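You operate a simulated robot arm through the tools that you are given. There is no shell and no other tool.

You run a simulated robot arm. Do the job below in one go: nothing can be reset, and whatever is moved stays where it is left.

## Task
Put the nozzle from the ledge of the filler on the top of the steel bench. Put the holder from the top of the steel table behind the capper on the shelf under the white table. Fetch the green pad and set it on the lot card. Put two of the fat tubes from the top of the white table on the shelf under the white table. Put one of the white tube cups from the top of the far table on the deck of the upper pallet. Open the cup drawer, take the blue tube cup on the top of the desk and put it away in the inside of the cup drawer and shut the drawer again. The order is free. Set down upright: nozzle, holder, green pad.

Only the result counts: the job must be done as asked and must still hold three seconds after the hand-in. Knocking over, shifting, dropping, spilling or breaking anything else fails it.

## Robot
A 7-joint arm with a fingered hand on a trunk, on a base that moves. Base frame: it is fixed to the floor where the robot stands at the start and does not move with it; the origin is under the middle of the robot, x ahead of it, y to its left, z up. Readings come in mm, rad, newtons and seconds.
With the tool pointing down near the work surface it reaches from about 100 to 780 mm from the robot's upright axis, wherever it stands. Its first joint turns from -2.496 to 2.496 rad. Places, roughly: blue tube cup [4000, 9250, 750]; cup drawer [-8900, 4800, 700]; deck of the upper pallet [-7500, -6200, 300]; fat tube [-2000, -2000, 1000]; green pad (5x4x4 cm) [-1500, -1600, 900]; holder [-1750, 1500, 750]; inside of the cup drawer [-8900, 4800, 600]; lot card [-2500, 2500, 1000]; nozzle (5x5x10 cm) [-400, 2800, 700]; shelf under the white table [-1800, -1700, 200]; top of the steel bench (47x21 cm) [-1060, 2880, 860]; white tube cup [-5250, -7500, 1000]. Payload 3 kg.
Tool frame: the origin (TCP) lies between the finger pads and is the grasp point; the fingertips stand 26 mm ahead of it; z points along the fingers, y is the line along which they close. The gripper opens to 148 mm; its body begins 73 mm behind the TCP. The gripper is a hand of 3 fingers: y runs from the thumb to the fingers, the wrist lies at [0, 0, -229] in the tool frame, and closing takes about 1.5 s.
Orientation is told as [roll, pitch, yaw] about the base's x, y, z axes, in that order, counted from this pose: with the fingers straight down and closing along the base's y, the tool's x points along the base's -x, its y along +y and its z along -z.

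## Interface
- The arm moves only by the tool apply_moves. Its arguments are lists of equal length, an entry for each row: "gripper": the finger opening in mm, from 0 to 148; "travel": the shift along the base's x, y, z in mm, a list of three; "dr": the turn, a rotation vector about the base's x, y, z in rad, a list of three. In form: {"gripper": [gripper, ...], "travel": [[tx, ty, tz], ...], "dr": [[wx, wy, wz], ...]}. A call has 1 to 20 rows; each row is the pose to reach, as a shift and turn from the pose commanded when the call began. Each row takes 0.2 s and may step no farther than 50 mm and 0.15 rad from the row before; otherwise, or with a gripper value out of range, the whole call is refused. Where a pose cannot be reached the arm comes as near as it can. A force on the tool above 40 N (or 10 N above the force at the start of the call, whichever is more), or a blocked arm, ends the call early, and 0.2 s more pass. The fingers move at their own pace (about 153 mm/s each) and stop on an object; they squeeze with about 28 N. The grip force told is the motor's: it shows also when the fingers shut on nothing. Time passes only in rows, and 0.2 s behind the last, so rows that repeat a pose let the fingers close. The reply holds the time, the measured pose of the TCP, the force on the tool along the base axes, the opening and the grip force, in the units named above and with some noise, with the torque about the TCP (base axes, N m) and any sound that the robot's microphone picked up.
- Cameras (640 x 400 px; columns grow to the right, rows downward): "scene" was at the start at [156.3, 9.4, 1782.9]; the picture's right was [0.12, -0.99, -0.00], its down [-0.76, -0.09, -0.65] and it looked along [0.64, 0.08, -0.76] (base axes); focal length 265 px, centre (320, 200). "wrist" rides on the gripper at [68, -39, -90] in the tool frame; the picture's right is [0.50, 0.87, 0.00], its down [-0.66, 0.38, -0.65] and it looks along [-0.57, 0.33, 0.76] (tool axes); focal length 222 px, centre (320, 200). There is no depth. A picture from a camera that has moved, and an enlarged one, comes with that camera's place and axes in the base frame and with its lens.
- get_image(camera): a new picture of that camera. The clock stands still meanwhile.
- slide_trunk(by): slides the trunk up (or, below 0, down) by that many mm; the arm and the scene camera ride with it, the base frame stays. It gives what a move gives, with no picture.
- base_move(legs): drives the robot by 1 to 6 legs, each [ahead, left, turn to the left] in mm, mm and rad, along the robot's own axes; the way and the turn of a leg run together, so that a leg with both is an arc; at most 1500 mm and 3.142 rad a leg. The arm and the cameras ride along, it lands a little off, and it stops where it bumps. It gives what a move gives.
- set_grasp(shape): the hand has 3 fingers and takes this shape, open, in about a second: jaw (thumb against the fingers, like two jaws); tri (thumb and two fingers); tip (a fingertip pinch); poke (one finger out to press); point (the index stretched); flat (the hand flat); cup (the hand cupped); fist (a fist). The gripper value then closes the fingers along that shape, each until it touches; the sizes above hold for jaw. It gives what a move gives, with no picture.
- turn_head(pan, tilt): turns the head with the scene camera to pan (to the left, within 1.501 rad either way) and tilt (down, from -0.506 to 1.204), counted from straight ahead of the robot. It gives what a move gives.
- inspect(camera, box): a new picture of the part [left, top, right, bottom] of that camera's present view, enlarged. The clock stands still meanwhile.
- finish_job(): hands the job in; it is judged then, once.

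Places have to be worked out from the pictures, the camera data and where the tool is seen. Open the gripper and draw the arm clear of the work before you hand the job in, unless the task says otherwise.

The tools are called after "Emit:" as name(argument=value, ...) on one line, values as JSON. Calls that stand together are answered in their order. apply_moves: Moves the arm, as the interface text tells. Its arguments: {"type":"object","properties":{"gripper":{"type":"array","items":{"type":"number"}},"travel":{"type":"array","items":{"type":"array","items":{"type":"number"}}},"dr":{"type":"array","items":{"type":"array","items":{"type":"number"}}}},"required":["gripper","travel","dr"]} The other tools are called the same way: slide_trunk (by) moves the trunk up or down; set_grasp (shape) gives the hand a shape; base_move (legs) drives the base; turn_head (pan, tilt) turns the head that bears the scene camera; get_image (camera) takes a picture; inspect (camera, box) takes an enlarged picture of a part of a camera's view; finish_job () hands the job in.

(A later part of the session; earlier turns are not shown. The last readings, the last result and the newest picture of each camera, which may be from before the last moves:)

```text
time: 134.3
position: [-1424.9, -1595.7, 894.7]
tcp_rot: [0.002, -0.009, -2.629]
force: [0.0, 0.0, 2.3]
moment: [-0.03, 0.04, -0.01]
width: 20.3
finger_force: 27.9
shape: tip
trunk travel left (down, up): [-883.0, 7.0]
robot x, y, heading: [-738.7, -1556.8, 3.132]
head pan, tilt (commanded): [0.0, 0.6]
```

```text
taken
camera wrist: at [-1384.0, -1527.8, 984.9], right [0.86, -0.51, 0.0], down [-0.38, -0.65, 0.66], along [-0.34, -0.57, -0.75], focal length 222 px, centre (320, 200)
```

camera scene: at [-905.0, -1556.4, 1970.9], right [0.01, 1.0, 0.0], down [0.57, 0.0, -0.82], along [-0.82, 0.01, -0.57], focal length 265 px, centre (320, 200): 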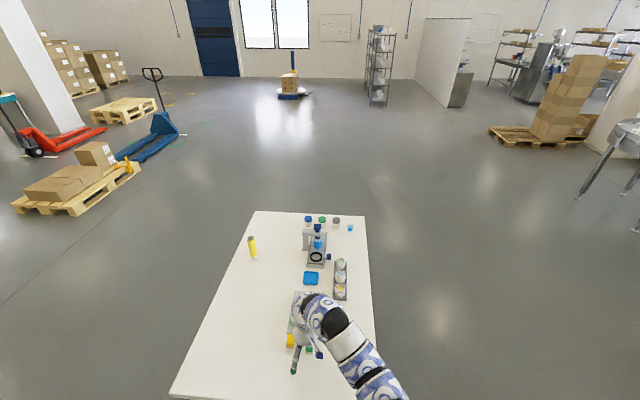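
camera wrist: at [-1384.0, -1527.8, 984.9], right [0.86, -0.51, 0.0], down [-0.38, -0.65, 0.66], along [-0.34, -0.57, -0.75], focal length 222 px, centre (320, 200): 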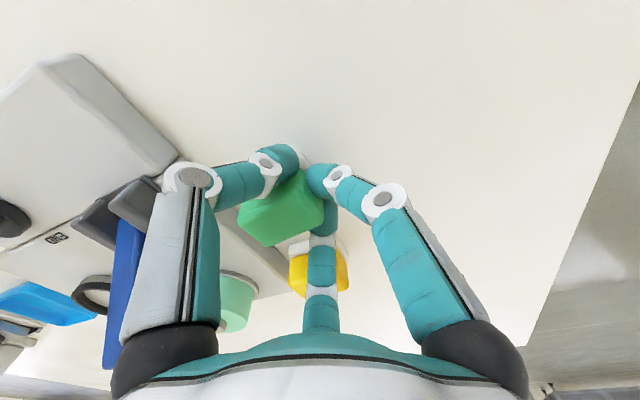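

The fingers hold the pad at its front half. I lift it a little and check that it comes along level.

Emit:
apply_moves(gripper=[10, 10, 10, 10], travel=[[0, 0, 8], [0, 0, 20], [0, 0, 40], [0, 0, 60]], dr=[[0, 0, 0], [0, 0, 0], [0, 0, 0], [0, 0, 0]])

Emit:
get_image(camera="wrist")

```text
time: 135.3
position: [-1425.9, -1595.2, 956.3]
tcp_rot: [0.001, -0.007, -2.63]
force: [-0.1, -0.7, -1.2]
moment: [-0.03, -0.03, 0.01]
width: 19.9
finger_force: 28.0
shape: tip
trunk travel left (down, up): [-883.0, 7.0]
robot x, y, heading: [-732.3, -1561.7, 3.134]
head pan, tilt (commanded): [0.0, 0.6]
```

```text
taken
camera wrist: at [-1385.8, -1527.7, 1046.3], right [0.86, -0.51, 0.0], down [-0.38, -0.65, 0.66], along [-0.34, -0.57, -0.75], focal length 222 px, centre (320, 200)
```

wrist: 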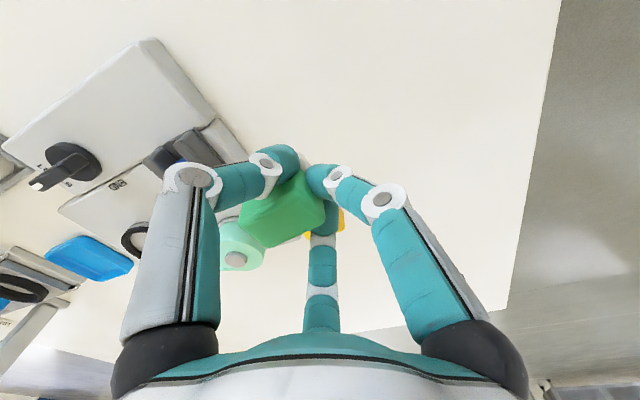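

The pad rides level in the hand. I lift it further, back off from the table, pull the arm in, and turn toward the capper area to find the lot card.

Emit:
apply_moves(gripper=[10, 10, 10], travel=[[0, 0, 40], [0, 0, 80], [0, 0, 100]], dr=[[0, 0, 0], [0, 0, 0], [0, 0, 0]])

Emit:
base_move(legs=[[-600, 0, 0]])

Emit:
apply_moves(gripper=[10, 10, 10, 10], travel=[[40, 0, 0], [80, 0, 0], [120, 0, 0], [150, 0, 0]], dr=[[0, 0, 0], [0, 0, 0], [0, 0, 0], [0, 0, 0]])

Emit:
base_move(legs=[[0, 0, -1.0], [0, -1100, 0]])

Emit:
turn_head(pan=0.0, tilt=0.35)

Emit:
get_image(camera="scene")

Emit:
get_image(camera="wrist")

```text
time: 136.1
position: [-1424.0, -1595.9, 1056.0]
tcp_rot: [0.004, -0.008, -2.629]
force: [-0.9, -0.1, -0.3]
moment: [0.0, 0.02, 0.01]
width: 20.1
finger_force: 28.3
shape: tip
trunk travel left (down, up): [-883.0, 7.0]
robot x, y, heading: [-735.6, -1561.1, 3.129]
head pan, tilt (commanded): [0.0, 0.6]
```

```text
time: 139.5
position: [-820.3, -1601.9, 1055.7]
tcp_rot: [0.001, -0.007, -2.625]
force: [-0.3, 0.1, -0.1]
moment: [0.02, 0.0, -0.02]
width: 19.8
finger_force: 27.9
shape: tip
trunk travel left (down, up): [-883.0, 7.0]
robot x, y, heading: [-134.4, -1564.6, 3.136]
head pan, tilt (commanded): [0.0, 0.6]
```

```text
time: 140.5
position: [-670.6, -1601.0, 1055.5]
tcp_rot: [0.003, -0.007, -2.625]
force: [1.0, 0.0, 0.3]
moment: [0.03, 0.0, 0.0]
width: 19.8
finger_force: 28.1
shape: tip
trunk travel left (down, up): [-883.0, 7.0]
robot x, y, heading: [-135.4, -1561.5, 3.142]
head pan, tilt (commanded): [0.0, 0.6]
```

```text
time: 148.7
position: [475.4, -538.7, 1054.5]
tcp_rot: [0.002, -0.007, 2.658]
force: [-0.3, -0.2, -1.0]
moment: [0.0, 0.0, 0.02]
width: 19.7
finger_force: 28.0
shape: tip
trunk travel left (down, up): [-883.0, 7.0]
robot x, y, heading: [797.8, -969.5, 2.131]
head pan, tilt (commanded): [0.0, 0.6]
```

```text
time: 149.5
position: [475.1, -537.3, 1055.5]
tcp_rot: [0.001, -0.01, 2.657]
force: [0.3, 0.2, -0.4]
moment: [0.01, 0.02, 0.0]
width: 19.7
finger_force: 28.0
shape: tip
trunk travel left (down, up): [-883.0, 7.0]
robot x, y, heading: [803.0, -970.7, 2.138]
head pan, tilt (commanded): [0.0, 0.351]
```

```text
taken
camera scene: at [706.6, -823.8, 1993.7], right [0.84, 0.54, 0.0], down [0.18, -0.29, -0.94], along [-0.5, 0.79, -0.34], focal length 265 px, centre (320, 200)
```

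scene: 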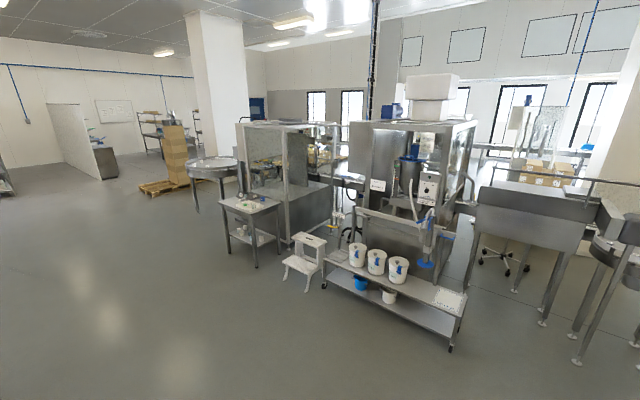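

```text
taken
camera wrist: at [554.4, -535.3, 1144.9], right [0.04, -1.0, 0.0], down [-0.75, -0.03, 0.66], along [-0.66, -0.02, -0.75], focal length 222 px, centre (320, 200)
```

wrist: 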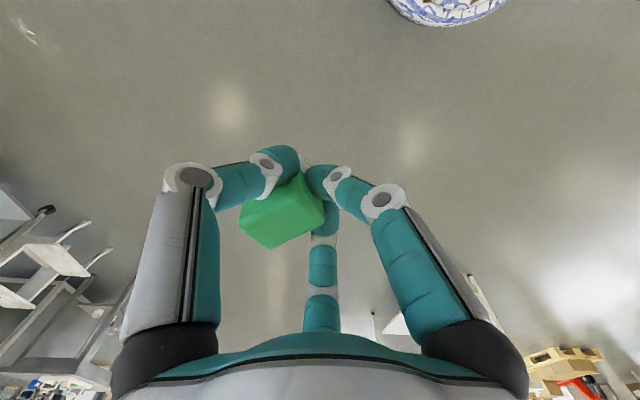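

I zoom toward the computed directions of the lot card, steel bench and nozzle.

Emit:
inspect(camera="scene", box=[200, 110, 360, 210])

Emit:
inspect(camera="scene", box=[320, 130, 480, 230])

```text
4.00 times, centred on (280, 160) of scene
camera zoom: at [706.6, -823.8, 1993.7], right [0.84, 0.54, 0.0], down [0.18, -0.29, -0.94], along [-0.5, 0.79, -0.34], focal length 1058 px, centre (480, 360)
```

zoom: 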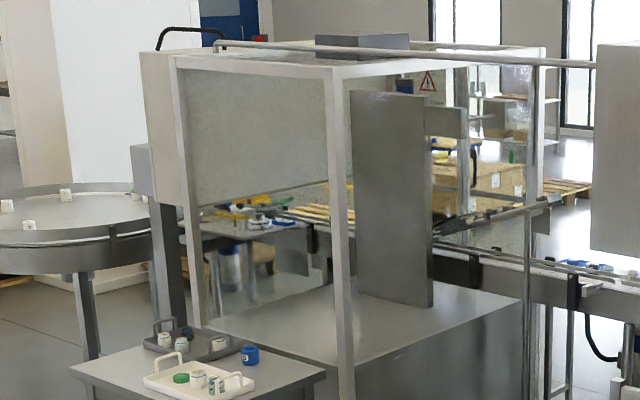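

```text
4.00 times, centred on (400, 180) of scene
camera zoom: at [706.6, -823.8, 1993.7], right [0.84, 0.54, 0.0], down [0.18, -0.29, -0.94], along [-0.5, 0.79, -0.34], focal length 1058 px, centre (0, 280)
```

zoom: 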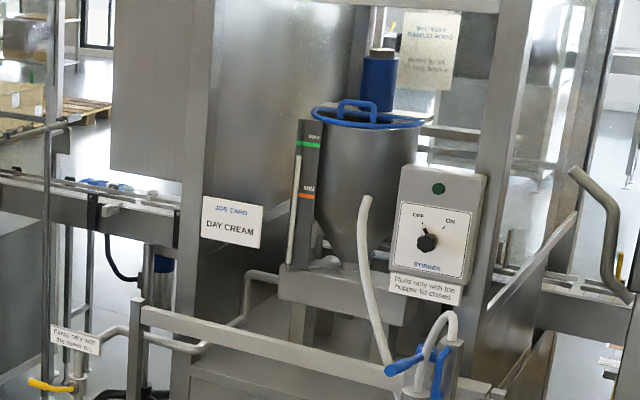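

There is a bench with tools behind the capper near (−2750, 2730); the lot card should be there. I drive along the free aisle toward x ≈ −2700, y ≈ 50 to look around the capper's left end.

Emit:
base_move(legs=[[0, 0, 1.0], [1100, -1000, 0], [1500, 0, 0], [900, 0, 0]])

Emit:
turn_head(pan=-1.3, tilt=0.35)

Emit:
get_image(camera="scene")

Emit:
turn_head(pan=-0.5, tilt=0.35)

Emit:
get_image(camera="scene")

```text
time: 170.8
position: [-3264.5, -45.3, 1054.7]
tcp_rot: [0.003, -0.005, -2.622]
force: [0.1, 0.4, 0.0]
moment: [-0.01, -0.03, 0.0]
width: 19.7
finger_force: 28.0
shape: tip
trunk travel left (down, up): [-883.0, 7.0]
robot x, y, heading: [-2721.7, -3.5, 3.14]
head pan, tilt (commanded): [0.0, 0.351]
```

```text
time: 172.3
position: [-3264.1, -45.0, 1056.5]
tcp_rot: [0.001, -0.007, -2.622]
force: [0.4, -0.1, -0.4]
moment: [0.01, -0.03, 0.0]
width: 19.9
finger_force: 28.0
shape: tip
trunk travel left (down, up): [-883.0, 7.0]
robot x, y, heading: [-2728.1, -7.1, 3.138]
head pan, tilt (commanded): [-1.3, 0.351]
```

```text
taken
camera scene: at [-2830.9, 86.0, 1993.8], right [0.96, 0.27, 0.0], down [0.09, -0.33, -0.94], along [-0.25, 0.91, -0.34], focal length 265 px, centre (320, 200)
```

scene: 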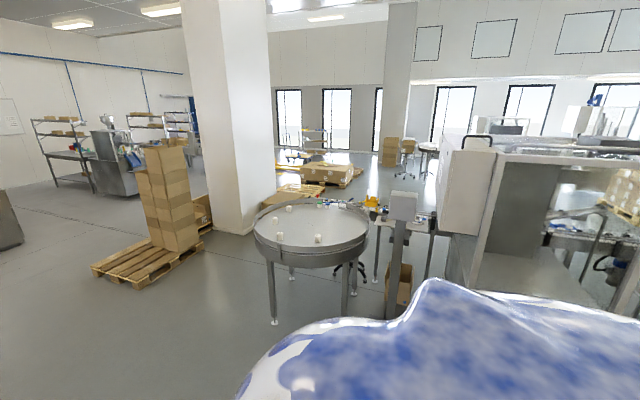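

```text
time: 173.4
position: [-3264.2, -46.0, 1055.2]
tcp_rot: [0.003, -0.008, -2.623]
force: [-0.1, 0.3, 0.0]
moment: [-0.01, 0.0, -0.01]
width: 19.9
finger_force: 27.9
shape: tip
trunk travel left (down, up): [-883.0, 7.0]
robot x, y, heading: [-2723.4, -2.1, 3.14]
head pan, tilt (commanded): [-0.499, 0.351]
```

```text
taken
camera scene: at [-2887.8, 41.0, 1993.8], right [0.48, 0.88, 0.0], down [0.3, -0.17, -0.94], along [-0.82, 0.45, -0.34], focal length 265 px, centre (320, 200)
```

scene: 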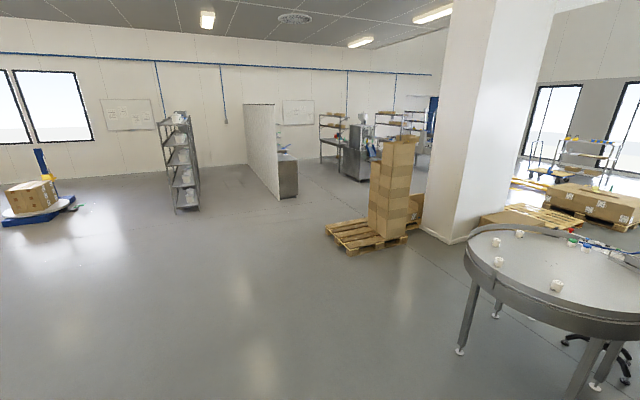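

The round infeed table stands in front of a bench with items. I zoom there.

Emit:
turn_head(pan=-1.4, tilt=0.35)

Emit:
inspect(camera="scene", box=[220, 170, 420, 295])

Emit:
inspect(camera="scene", box=[300, 180, 400, 242])

```text
time: 174.6
position: [-3264.4, -45.8, 1055.2]
tcp_rot: [0.002, -0.005, -2.622]
force: [0.5, -1.1, -0.6]
moment: [-0.01, -0.05, 0.02]
width: 19.7
finger_force: 28.1
shape: tip
trunk travel left (down, up): [-883.0, 7.0]
robot x, y, heading: [-2724.3, -0.7, 3.139]
head pan, tilt (commanded): [-1.4, 0.351]
```

```text
3.20 times, centred on (320, 232) of scene
camera zoom: at [-2821.9, 88.0, 1993.8], right [0.99, 0.17, 0.0], down [0.06, -0.34, -0.94], along [-0.16, 0.93, -0.34], focal length 847 px, centre (320, 96)
```

zoom: 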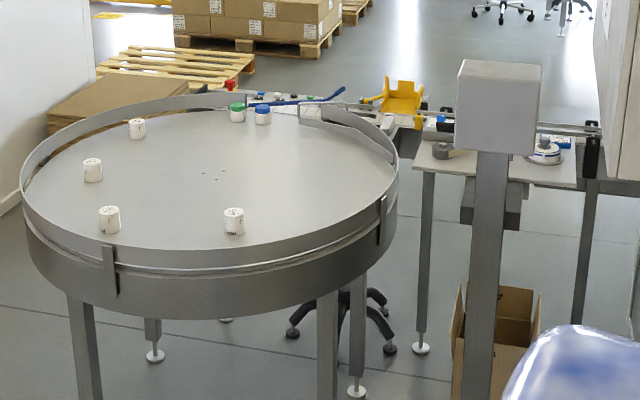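

```text
6.40 times, centred on (350, 211) of scene
camera zoom: at [-2821.9, 88.0, 1993.8], right [0.99, 0.17, 0.0], down [0.06, -0.34, -0.94], along [-0.16, 0.93, -0.34], focal length 1694 px, centre (128, 130)
```

zoom: 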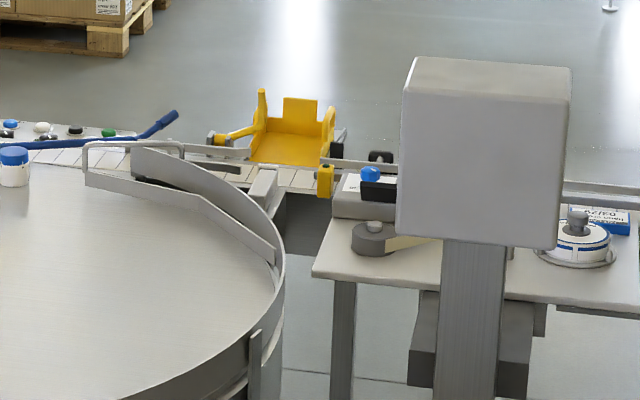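

The bench lies behind a control post, on the far side of the line; I go around the left end of the round table (its centre is near (−3490, 2195)).

Emit:
base_move(legs=[[1500, 0, 0], [330, -1400, 0], [0, 0, -1.5708]])

Emit:
turn_head(pan=-0.7, tilt=0.4)

Emit:
get_image(camera="scene")

Emit:
turn_head(pan=0.2, tilt=0.5)

Emit:
get_image(camera="scene")

```text
time: 192.7
position: [-4596.3, 1954.5, 1054.9]
tcp_rot: [0.002, -0.008, 2.098]
force: [1.0, 0.4, -1.3]
moment: [-0.01, 0.02, -0.02]
width: 19.8
finger_force: 27.7
shape: tip
trunk travel left (down, up): [-883.0, 7.0]
robot x, y, heading: [-4550.6, 1413.4, 1.566]
head pan, tilt (commanded): [-1.4, 0.351]
```

```text
time: 193.8
position: [-4596.3, 1955.0, 1056.3]
tcp_rot: [0.0, -0.006, 2.098]
force: [0.0, 0.3, -0.5]
moment: [0.01, 0.0, 0.02]
width: 19.6
finger_force: 27.9
shape: tip
trunk travel left (down, up): [-883.0, 7.0]
robot x, y, heading: [-4552.2, 1417.7, 1.573]
head pan, tilt (commanded): [-0.7, 0.4]
```

```text
taken
camera scene: at [-4493.3, 1567.5, 1989.3], right [0.77, -0.64, 0.0], down [-0.25, -0.3, -0.92], along [0.59, 0.71, -0.39], focal length 265 px, centre (320, 200)
```

scene: 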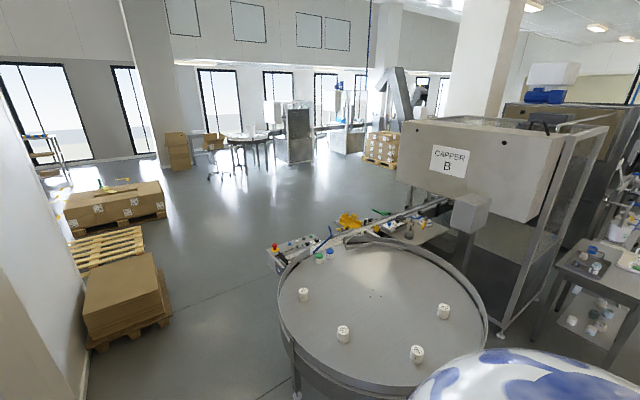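

```text
time: 195.0
position: [-4595.7, 1954.2, 1055.3]
tcp_rot: [0.003, -0.007, 2.097]
force: [-0.1, 0.0, -0.4]
moment: [-0.02, -0.01, 0.0]
width: 19.7
finger_force: 27.4
shape: tip
trunk travel left (down, up): [-883.0, 7.0]
robot x, y, heading: [-4548.9, 1413.1, 1.575]
head pan, tilt (commanded): [0.201, 0.499]
```

```text
taken
camera scene: at [-4571.1, 1585.6, 1980.1], right [0.98, 0.2, 0.0], down [0.1, -0.47, -0.88], along [-0.18, 0.86, -0.48], focal length 265 px, centre (320, 200)
```

scene: 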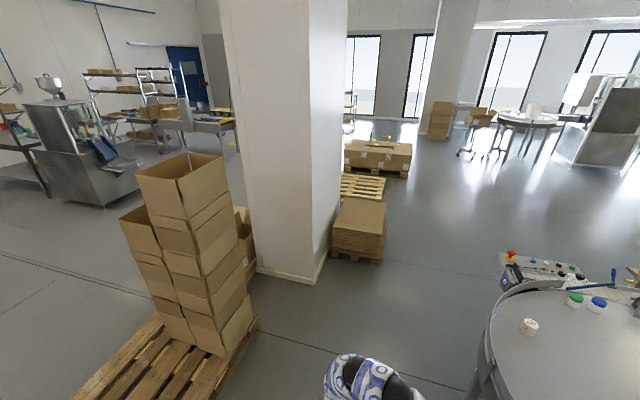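

I zoom on the bench behind the round table from here before driving on.

Emit:
turn_head(pan=-0.7, tilt=0.4)

Emit:
inspect(camera="scene", box=[260, 190, 480, 327])

```text
time: 196.2
position: [-4596.1, 1954.4, 1055.4]
tcp_rot: [0.001, -0.006, 2.097]
force: [-0.3, 0.5, 0.3]
moment: [0.01, 0.01, 0.0]
width: 19.7
finger_force: 28.0
shape: tip
trunk travel left (down, up): [-883.0, 7.0]
robot x, y, heading: [-4553.8, 1416.4, 1.578]
head pan, tilt (commanded): [-0.7, 0.4]
```

```text
2.91 times, centred on (370, 258) of scene
camera zoom: at [-4493.4, 1567.6, 1989.2], right [0.77, -0.64, 0.0], down [-0.25, -0.3, -0.92], along [0.59, 0.71, -0.39], focal length 770 px, centre (174, 30)
```

zoom: 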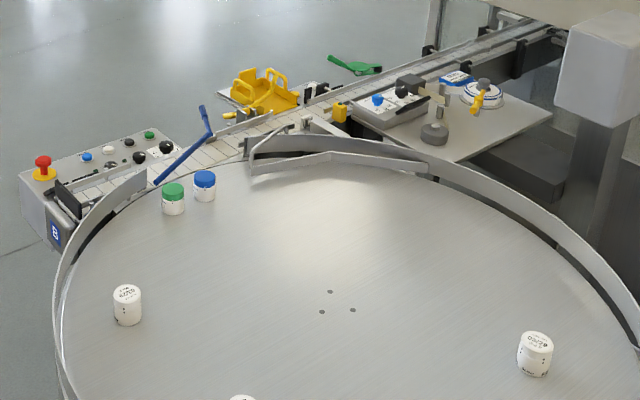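

I drive on past the round table's left side and then look toward +x along the conveyor.

Emit:
base_move(legs=[[1500, 0, 0], [400, 0, 0]])

Emit:
turn_head(pan=-1.45, tilt=0.4)

Emit:
get_image(camera="scene")

Emit:
turn_head(pan=-0.5, tilt=0.5)

Emit:
get_image(camera="scene")

```text
time: 205.7
position: [-4586.3, 3856.2, 1055.5]
tcp_rot: [0.002, -0.006, 2.086]
force: [-0.1, 0.2, 0.1]
moment: [-0.02, -0.01, 0.0]
width: 19.8
finger_force: 27.6
shape: tip
trunk travel left (down, up): [-883.0, 7.0]
robot x, y, heading: [-4549.3, 3316.0, 1.565]
head pan, tilt (commanded): [-0.7, 0.4]
```

```text
time: 206.8
position: [-4586.4, 3855.1, 1055.8]
tcp_rot: [0.002, -0.008, 2.088]
force: [-0.3, 0.8, -0.1]
moment: [-0.02, 0.02, 0.0]
width: 19.7
finger_force: 28.3
shape: tip
trunk travel left (down, up): [-883.0, 7.0]
robot x, y, heading: [-4543.6, 3317.6, 1.563]
head pan, tilt (commanded): [-1.45, 0.4]
```

```text
taken
camera scene: at [-4454.6, 3407.6, 1989.3], right [0.12, -0.99, 0.0], down [-0.39, -0.05, -0.92], along [0.91, 0.11, -0.39], focal length 265 px, centre (320, 200)
```

scene: 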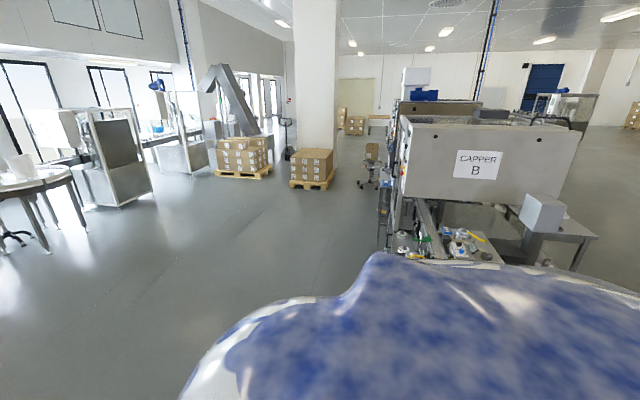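

```text
time: 208.0
position: [-4585.8, 3855.7, 1055.0]
tcp_rot: [0.002, -0.008, 2.087]
force: [-0.5, -0.9, -0.6]
moment: [-0.03, -0.03, 0.03]
width: 19.6
finger_force: 28.0
shape: tip
trunk travel left (down, up): [-883.0, 7.0]
robot x, y, heading: [-4549.9, 3315.8, 1.564]
head pan, tilt (commanded): [-0.499, 0.499]
```

```text
taken
camera scene: at [-4502.5, 3476.5, 1980.1], right [0.88, -0.48, 0.0], down [-0.23, -0.42, -0.88], along [0.42, 0.77, -0.48], focal length 265 px, centre (320, 200)
```

scene: 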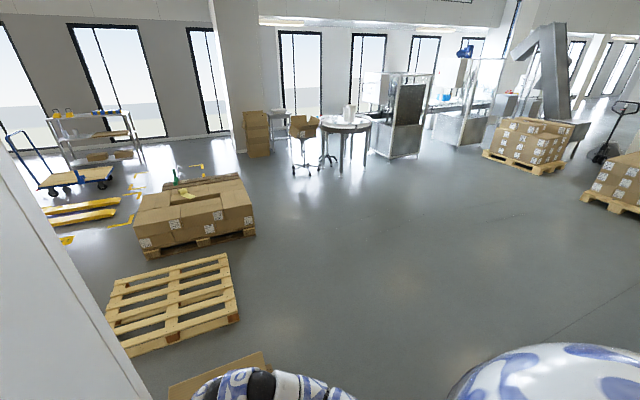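

There is a wide corridor behind the line. I turn to face +x and drive along it to about (−2750, 3500).

Emit:
base_move(legs=[[0, 0, -1.5708], [550, 180, 0], [1250, 0, 0]])

Emit:
turn_head(pan=-1.3, tilt=0.6)

Emit:
get_image(camera="scene")

Emit:
turn_head(pan=-0.7, tilt=0.5)

Emit:
get_image(camera="scene")

```text
time: 221.1
position: [-2203.6, 3563.5, 1056.1]
tcp_rot: [0.001, -0.008, 0.524]
force: [-0.4, 0.6, -0.9]
moment: [0.0, 0.0, -0.01]
width: 19.8
finger_force: 28.0
shape: tip
trunk travel left (down, up): [-883.0, 7.0]
robot x, y, heading: [-2743.5, 3521.0, 0.001]
head pan, tilt (commanded): [-0.499, 0.499]
```

```text
time: 222.2
position: [-2203.3, 3562.5, 1055.7]
tcp_rot: [0.002, -0.006, 0.525]
force: [-0.8, 0.0, 0.2]
moment: [-0.03, -0.01, 0.0]
width: 19.6
finger_force: 27.7
shape: tip
trunk travel left (down, up): [-883.0, 7.0]
robot x, y, heading: [-2740.5, 3520.9, 0.001]
head pan, tilt (commanded): [-1.3, 0.6]
```

```text
taken
camera scene: at [-2639.1, 3434.8, 1971.0], right [-0.96, -0.27, 0.0], down [-0.15, 0.54, -0.83], along [0.22, -0.79, -0.56], focal length 265 px, centre (320, 200)
```

scene: 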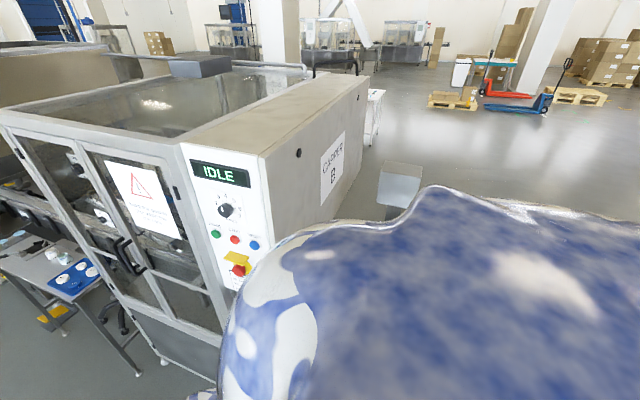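

```text
time: 223.2
position: [-2203.4, 3563.1, 1055.7]
tcp_rot: [0.001, -0.008, 0.526]
force: [-0.4, 0.9, -1.1]
moment: [0.04, 0.0, -0.01]
width: 19.5
finger_force: 28.3
shape: tip
trunk travel left (down, up): [-883.0, 7.0]
robot x, y, heading: [-2742.2, 3522.0, -0.0]
head pan, tilt (commanded): [-0.7, 0.499]
```

```text
taken
camera scene: at [-2593.3, 3461.4, 1980.1], right [-0.64, -0.77, 0.0], down [-0.37, 0.31, -0.88], along [0.67, -0.56, -0.48], focal length 265 px, centre (320, 200)
```

scene: 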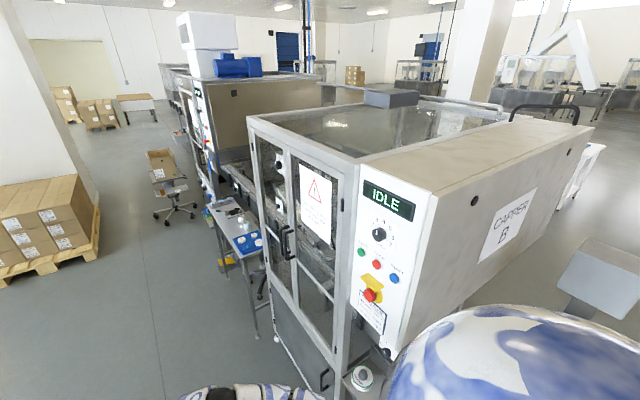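

I can see the capper's front and, between capper and filler, the small steel bench near (−1060, 2900). I shift away from the line a little and turn to face −y to view the bench left of the capper.

Emit:
base_move(legs=[[0, 250, 0], [0, 0, -1.5708]])

Emit:
turn_head(pan=0, tilt=0.6)

Emit:
get_image(camera="scene")

Emit:
get_image(camera="wrist")

```text
time: 228.8
position: [-2700.0, 3228.7, 1055.5]
tcp_rot: [0.002, -0.008, -1.044]
force: [0.7, 0.7, -0.9]
moment: [0.03, 0.01, 0.03]
width: 19.7
finger_force: 27.9
shape: tip
trunk travel left (down, up): [-883.0, 7.0]
robot x, y, heading: [-2740.0, 3769.1, -1.565]
head pan, tilt (commanded): [-0.7, 0.499]
```

```text
time: 229.9
position: [-2698.2, 3228.3, 1055.4]
tcp_rot: [0.002, -0.006, -1.044]
force: [0.4, 0.0, 0.6]
moment: [0.0, 0.04, 0.02]
width: 19.6
finger_force: 28.2
shape: tip
trunk travel left (down, up): [-883.0, 7.0]
robot x, y, heading: [-2744.4, 3768.3, -1.565]
head pan, tilt (commanded): [0.0, 0.6]
```

```text
taken
camera scene: at [-2743.5, 3598.4, 1971.0], right [-1.0, 0.0, 0.0], down [0.0, 0.56, -0.83], along [0.0, -0.83, -0.56], focal length 265 px, centre (320, 200)
```

scene: 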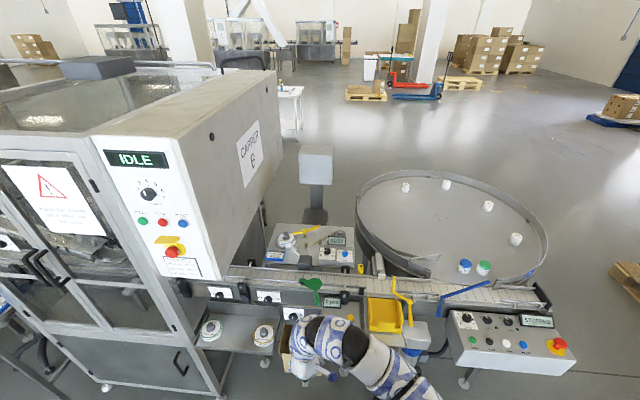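

```text
taken
camera wrist: at [-2766.9, 3267.1, 1145.0], right [0.5, 0.87, 0.0], down [0.65, -0.37, 0.66], along [0.57, -0.33, -0.75], focal length 222 px, centre (320, 200)
```

wrist: 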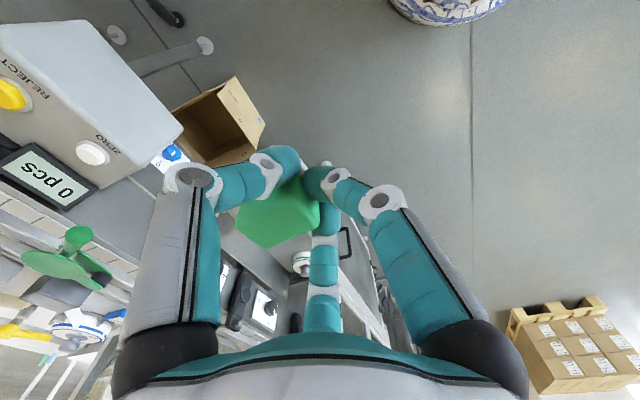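

Now I have the conveyor and benches in front of me. I zoom in to find the lot card.

Emit:
inspect(camera="scene", box=[170, 210, 370, 335])

Emit:
inspect(camera="scene", box=[360, 240, 600, 390])

Emit:
inspect(camera="scene", box=[0, 130, 240, 400])

```text
3.20 times, centred on (270, 272) of scene
camera zoom: at [-2743.5, 3598.4, 1971.0], right [-1.0, 0.0, 0.0], down [0.0, 0.56, -0.83], along [0.0, -0.83, -0.56], focal length 847 px, centre (480, -32)
```

zoom: 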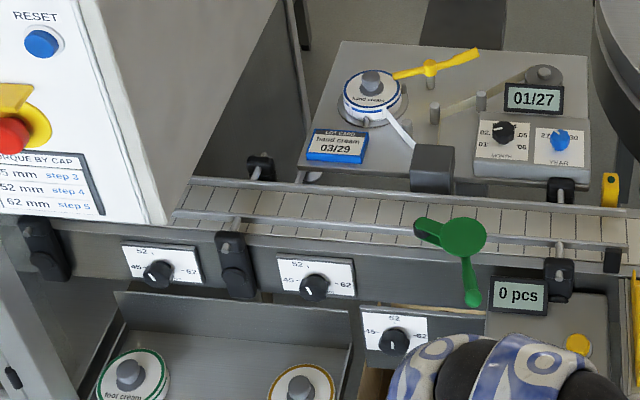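

```text
2.67 times, centred on (480, 315) of scene
camera zoom: at [-2743.5, 3598.4, 1971.0], right [-1.0, 0.0, 0.0], down [0.0, 0.56, -0.83], along [0.0, -0.83, -0.56], focal length 706 px, centre (-107, -107)
```

zoom: 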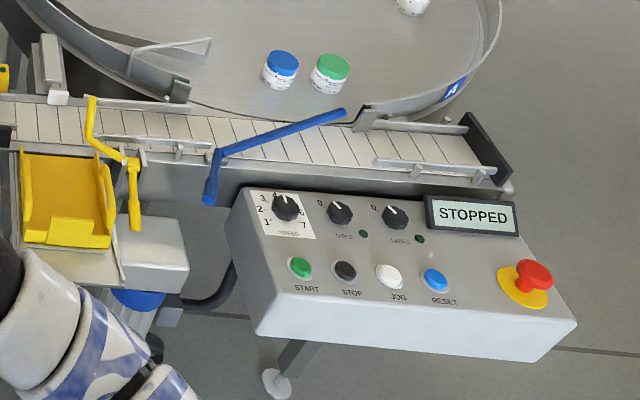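

```text
1.48 times, centred on (120, 265) of scene
camera zoom: at [-2743.5, 3598.4, 1971.0], right [-1.0, 0.0, 0.0], down [0.0, 0.56, -0.83], along [0.0, -0.83, -0.56], focal length 392 px, centre (616, 104)
```

zoom: 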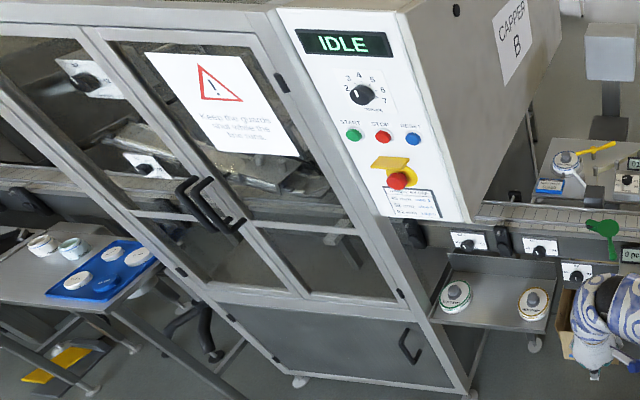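

I found the lot card: the blue-framed card on the bench across the conveyor at about (−2510, 2618, 962). I zoom further to judge its size and whether it lies flat.

Emit:
inspect(camera="scene", box=[250, 220, 310, 265])

Emit:
turn_head(pan=0.2, tilt=0.9)

Emit:
get_image(camera="scene")

```text
8.89 times, centred on (280, 242) of scene
camera zoom: at [-2743.5, 3598.4, 1971.0], right [-1.0, 0.0, 0.0], down [0.0, 0.56, -0.83], along [0.0, -0.83, -0.56], focal length 2352 px, centre (676, -178)
```

zoom: 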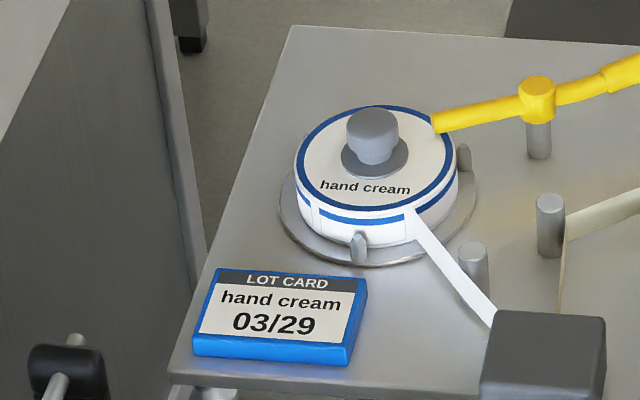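

```text
time: 230.7
position: [-2699.5, 3227.5, 1055.9]
tcp_rot: [0.002, -0.006, -1.043]
force: [-0.1, 0.3, 1.0]
moment: [0.01, -0.02, 0.0]
width: 20.0
finger_force: 28.1
shape: tip
trunk travel left (down, up): [-883.0, 7.0]
robot x, y, heading: [-2737.4, 3764.7, -1.565]
head pan, tilt (commanded): [0.201, 0.901]
```

```text
taken
camera scene: at [-2728.5, 3612.8, 1946.3], right [-0.98, -0.2, 0.0], down [-0.16, 0.77, -0.62], along [0.13, -0.61, -0.78], focal length 265 px, centre (320, 200)
```

scene: 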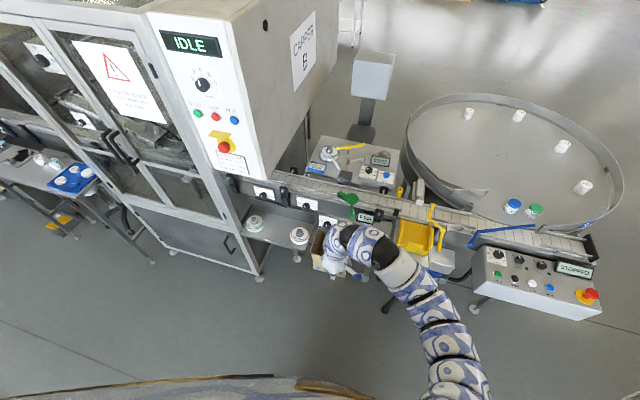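

The lot card is a flat block of about 92 × 56 mm, top near z ≈ 970, centred at about (−2514, 2622). I check how the pad sits in the hand with the wrist camera.

Emit:
inspect(camera="wrist", box=[200, 130, 380, 270])

```text
2.86 times, centred on (290, 200) of wrist
camera zoom: at [-2766.9, 3267.1, 1145.0], right [0.5, 0.87, 0.0], down [0.65, -0.37, 0.66], along [0.57, -0.33, -0.75], focal length 635 px, centre (406, 200)
```

zoom: 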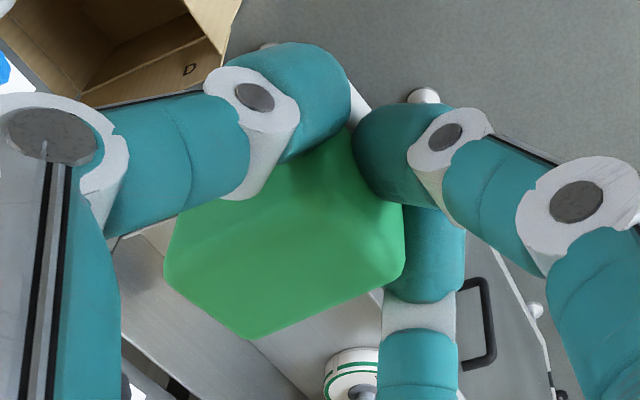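

The pad centre is about 30 mm ahead of the TCP. I raise the hand to z ≈ 1150 to clear the conveyor fittings and drive to about (−2560, 3400).

Emit:
apply_moves(gripper=[10, 10, 10], travel=[[0, 0, 40], [0, 0, 80], [0, 0, 100]], dr=[[0, 0, 0], [0, 0, 0], [0, 0, 0]])

Emit:
base_move(legs=[[200, 180, -0.005], [160, 0, 0]])

Emit:
turn_head(pan=0.1, tilt=0.8)

Emit:
get_image(camera="scene")

Emit:
get_image(camera="wrist")

```text
time: 231.5
position: [-2699.4, 3229.1, 1155.6]
tcp_rot: [0.001, -0.007, -1.044]
force: [0.4, 0.0, -0.4]
moment: [-0.01, -0.01, 0.01]
width: 19.4
finger_force: 28.0
shape: tip
trunk travel left (down, up): [-883.0, 7.0]
robot x, y, heading: [-2744.0, 3769.1, -1.566]
head pan, tilt (commanded): [0.201, 0.901]
```

```text
time: 234.4
position: [-2518.2, 2868.4, 1154.4]
tcp_rot: [-0.001, -0.006, -1.049]
force: [-0.2, -0.9, -0.9]
moment: [0.03, 0.03, -0.04]
width: 19.6
finger_force: 27.9
shape: tip
trunk travel left (down, up): [-883.0, 7.0]
robot x, y, heading: [-2559.5, 3405.3, -1.569]
head pan, tilt (commanded): [0.201, 0.901]
```

```text
time: 235.1
position: [-2516.6, 2870.2, 1154.4]
tcp_rot: [0.002, -0.007, -1.047]
force: [0.0, -0.2, -0.6]
moment: [0.02, 0.02, -0.01]
width: 19.4
finger_force: 27.6
shape: tip
trunk travel left (down, up): [-883.0, 7.0]
robot x, y, heading: [-2557.7, 3414.4, -1.566]
head pan, tilt (commanded): [0.099, 0.799]
```

```text
taken
camera scene: at [-2552.7, 3248.7, 1954.2], right [-0.99, -0.1, 0.0], down [-0.07, 0.71, -0.7], along [0.07, -0.69, -0.72], focal length 265 px, centre (320, 200)
```

scene: 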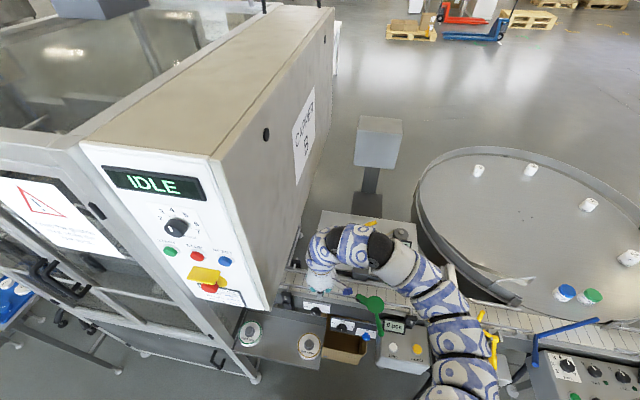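

```text
taken
camera wrist: at [-2585.3, 2909.8, 1244.2], right [0.5, 0.87, 0.0], down [0.65, -0.38, 0.66], along [0.57, -0.33, -0.75], focal length 222 px, centre (320, 200)
```

wrist: 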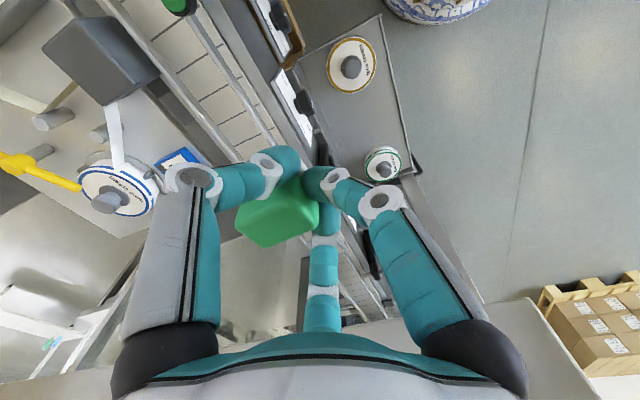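

Emit:
inspect(camera="wrist", box=[50, 100, 230, 225])

```text
3.20 times, centred on (140, 162) of wrist
camera zoom: at [-2585.3, 2909.8, 1244.2], right [0.5, 0.87, 0.0], down [0.65, -0.38, 0.66], along [0.57, -0.33, -0.75], focal length 711 px, centre (896, 320)
```

zoom: 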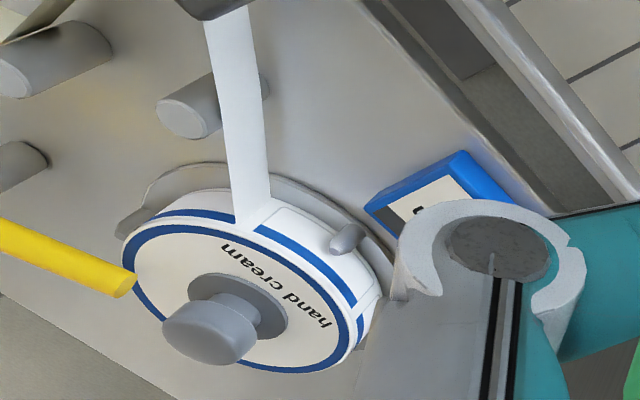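

The card's −x end is at about y 2615–2675 from this view. I move the hand 110 mm nearer and look again, for a second bearing on it.

Emit:
apply_moves(gripper=[10, 10, 10], travel=[[0, -40, 0], [0, -80, 0], [0, -110, 0]], dr=[[0, 0, 0], [0, 0, 0], [0, 0, 0]])

Emit:
get_image(camera="wrist")

Emit:
get_image(camera="scene")

```text
time: 235.9
position: [-2515.4, 2757.5, 1156.1]
tcp_rot: [0.002, -0.007, -1.049]
force: [0.4, -0.5, -0.8]
moment: [0.01, 0.01, -0.01]
width: 19.7
finger_force: 28.1
shape: tip
trunk travel left (down, up): [-883.0, 7.0]
robot x, y, heading: [-2559.0, 3409.5, -1.566]
head pan, tilt (commanded): [0.099, 0.799]
```

```text
taken
camera wrist: at [-2583.8, 2798.1, 1245.4], right [0.5, 0.87, 0.0], down [0.65, -0.38, 0.66], along [0.57, -0.33, -0.75], focal length 222 px, centre (320, 200)
```

wrist: 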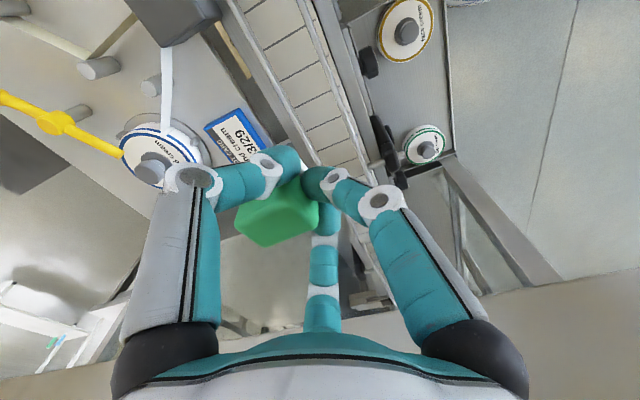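

```text
taken
camera scene: at [-2552.4, 3247.5, 1954.1], right [-0.99, -0.1, 0.0], down [-0.07, 0.71, -0.7], along [0.07, -0.69, -0.72], focal length 265 px, centre (320, 200)
```

scene: 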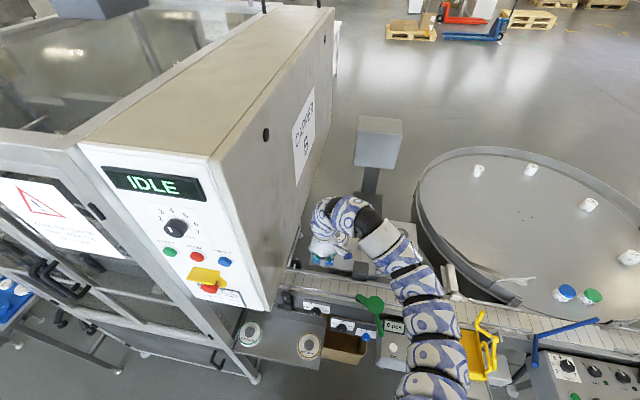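

Emit:
inspect(camera="wrist", box=[110, 90, 290, 205])

```text
3.48 times, centred on (200, 148) of wrist
camera zoom: at [-2583.8, 2798.1, 1245.4], right [0.5, 0.87, 0.0], down [0.65, -0.38, 0.66], along [0.57, -0.33, -0.75], focal length 773 px, centre (737, 383)
```

zoom: 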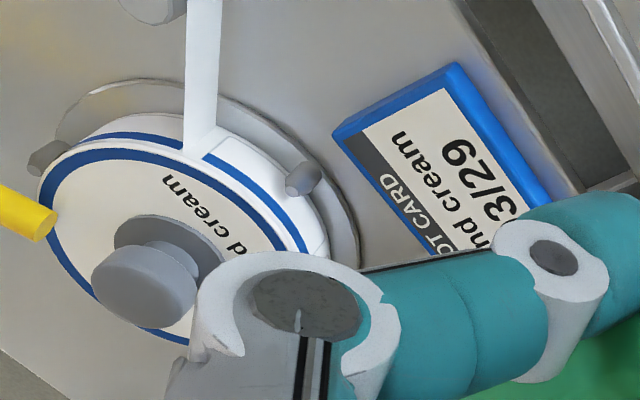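

Two bearings put the card's west end at about x −2551, y 2599–2651, so its centre is near (−2505, 2621) and it is turned a few degrees. I move the pad over it, turn it slightly to match and come down to z ≈ 1030.

Emit:
apply_moves(gripper=[10, 10, 10, 10, 10, 10], travel=[[4, -40, 0], [8, -80, 0], [11, -104, -10], [11, -104, -50], [11, -104, -90], [11, -104, -125]], dr=[[0, 0, -0.05], [0, 0, -0.1], [0, 0, -0.15], [0, 0, -0.15], [0, 0, -0.15], [0, 0, -0.15]])

Emit:
get_image(camera="wrist")

Emit:
inspect(camera="scene", box=[270, 180, 430, 280])

```text
time: 237.3
position: [-2505.9, 2654.7, 1029.2]
tcp_rot: [0.001, -0.007, -1.198]
force: [-0.5, 0.0, -0.5]
moment: [0.05, 0.0, 0.01]
width: 19.4
finger_force: 28.4
shape: tip
trunk travel left (down, up): [-883.0, 7.0]
robot x, y, heading: [-2556.6, 3407.3, -1.57]
head pan, tilt (commanded): [0.099, 0.799]
```

```text
taken
camera wrist: at [-2566.5, 2704.5, 1118.0], right [0.63, 0.78, 0.0], down [0.59, -0.47, 0.66], along [0.51, -0.41, -0.75], focal length 222 px, centre (320, 200)
```

wrist: 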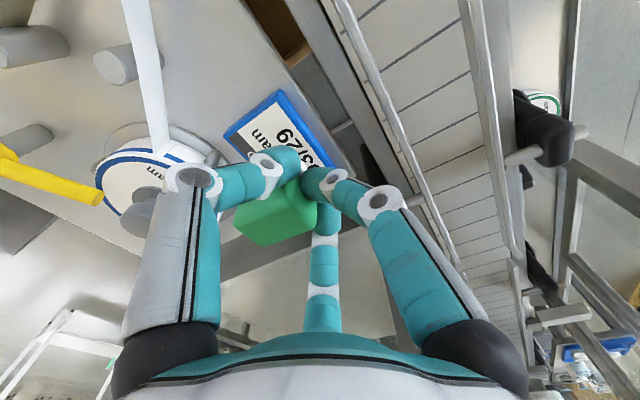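

```text
4.00 times, centred on (350, 230) of scene
camera zoom: at [-2552.9, 3248.0, 1954.1], right [-0.99, -0.1, 0.0], down [-0.07, 0.71, -0.7], along [0.07, -0.69, -0.72], focal length 1058 px, centre (200, 80)
```

zoom: 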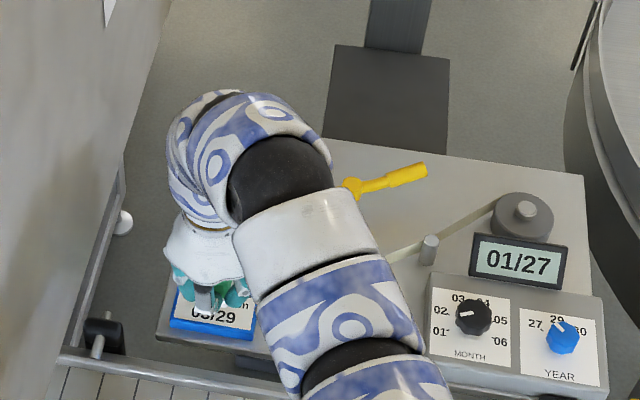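

Emit:
inspect(camera="wrist", box=[170, 70, 370, 260])

```text
2.11 times, centred on (270, 165) of wrist
camera zoom: at [-2566.5, 2704.5, 1118.0], right [0.63, 0.78, 0.0], down [0.59, -0.47, 0.66], along [0.51, -0.41, -0.75], focal length 468 px, centre (425, 274)
```

zoom: 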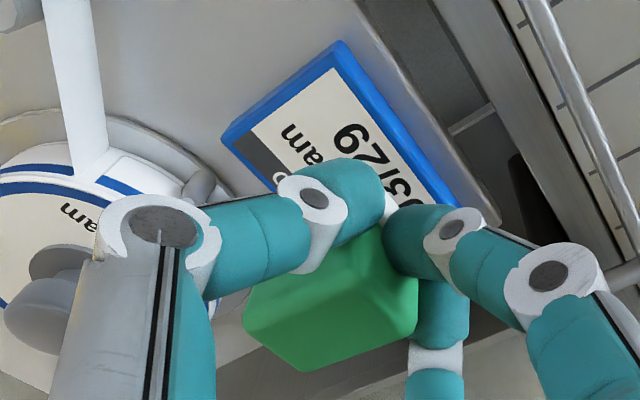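

Bench z ≈ 941 and card centre ≈ (−2507, 2617). The pad is over the card to within a few mm; I shift 5 mm and lower carefully.

Emit:
apply_moves(gripper=[10, 10, 10, 10], travel=[[0, -5, -5], [0, -5, -15], [0, -5, -22], [0, -5, -26]], dr=[[0, 0, 0], [0, 0, 0], [0, 0, 0], [0, 0, 0]])

Emit:
apply_moves(gripper=[10, 10, 10, 10], travel=[[0, 0, -2], [0, 0, -4], [0, 0, -6], [0, 0, -8]], dr=[[0, 0, 0], [0, 0, 0], [0, 0, 0], [0, 0, 0]])

```text
time: 238.3
position: [-2505.3, 2651.2, 1001.9]
tcp_rot: [0.002, -0.006, -1.199]
force: [-0.2, 0.8, -0.6]
moment: [0.04, -0.01, 0.01]
width: 19.4
finger_force: 28.4
shape: tip
trunk travel left (down, up): [-883.0, 7.0]
robot x, y, heading: [-2561.2, 3410.7, -1.572]
head pan, tilt (commanded): [0.099, 0.799]
```

```text
time: 239.3
position: [-2506.6, 2648.9, 995.3]
tcp_rot: [0.003, -0.007, -1.197]
force: [0.4, 0.1, -0.6]
moment: [-0.03, 0.01, 0.03]
width: 19.5
finger_force: 28.3
shape: tip
trunk travel left (down, up): [-883.0, 7.0]
robot x, y, heading: [-2563.1, 3406.9, -1.57]
head pan, tilt (commanded): [0.099, 0.799]
```

Emit:
apply_moves(gripper=[10, 10, 10, 10], travel=[[0, 0, -2], [0, 0, -4], [0, 0, -6], [0, 0, -8]], dr=[[0, 0, 0], [0, 0, 0], [0, 0, 0], [0, 0, 0]])

Emit:
get_image(camera="wrist")

```text
time: 240.3
position: [-2506.5, 2649.9, 989.5]
tcp_rot: [0.002, -0.009, -1.2]
force: [0.3, 0.6, 6.5]
moment: [-0.11, -0.14, 0.0]
width: 19.2
finger_force: 28.1
shape: tip
trunk travel left (down, up): [-883.0, 7.0]
robot x, y, heading: [-2559.1, 3409.5, -1.571]
head pan, tilt (commanded): [0.099, 0.799]
```

```text
taken
camera wrist: at [-2568.0, 2699.9, 1078.5], right [0.63, 0.78, 0.0], down [0.59, -0.47, 0.66], along [0.51, -0.41, -0.75], focal length 222 px, centre (320, 200)
```

wrist: 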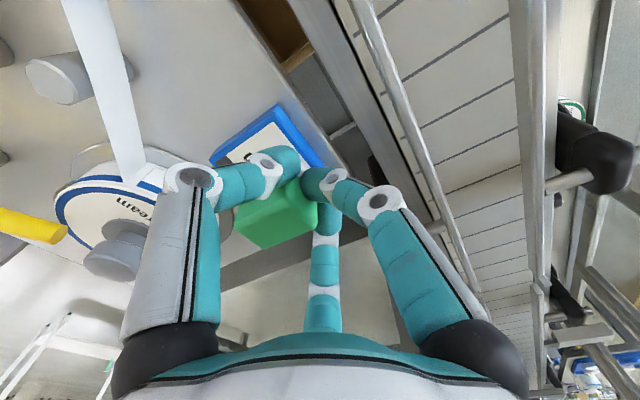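

The pad touches the card (6.5 N at z ≈ 989.5). I open the fingers gently just enough to free it and look before rising.

Emit:
apply_moves(gripper=[25, 35, 45, 52, 52, 52], travel=[[0, 0, 0], [0, 0, 0], [0, 0, 0], [0, 0, 0], [0, 0, 0], [0, 0, 0]], dr=[[0, 0, 0], [0, 0, 0], [0, 0, 0], [0, 0, 0], [0, 0, 0], [0, 0, 0]])

Emit:
get_image(camera="wrist")

```text
time: 241.7
position: [-2507.2, 2651.6, 988.8]
tcp_rot: [0.001, -0.009, -1.199]
force: [-0.1, 0.4, 0.9]
moment: [0.05, 0.01, -0.02]
width: 51.4
finger_force: 0.2
shape: tip
trunk travel left (down, up): [-883.0, 7.0]
robot x, y, heading: [-2562.8, 3409.2, -1.575]
head pan, tilt (commanded): [0.099, 0.799]
```

```text
taken
camera wrist: at [-2567.9, 2699.9, 1077.6], right [0.62, 0.78, 0.0], down [0.59, -0.47, 0.66], along [0.51, -0.41, -0.75], focal length 222 px, centre (320, 200)
```

wrist: 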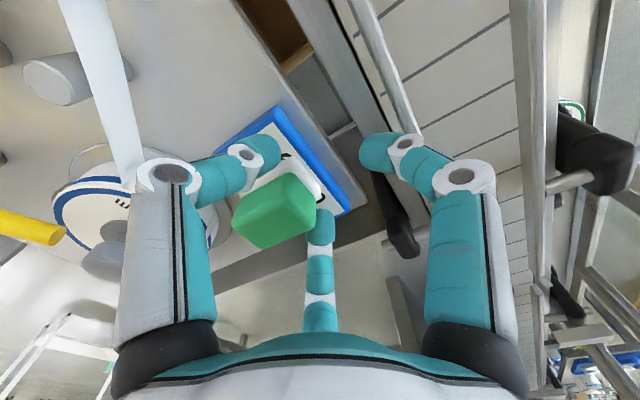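

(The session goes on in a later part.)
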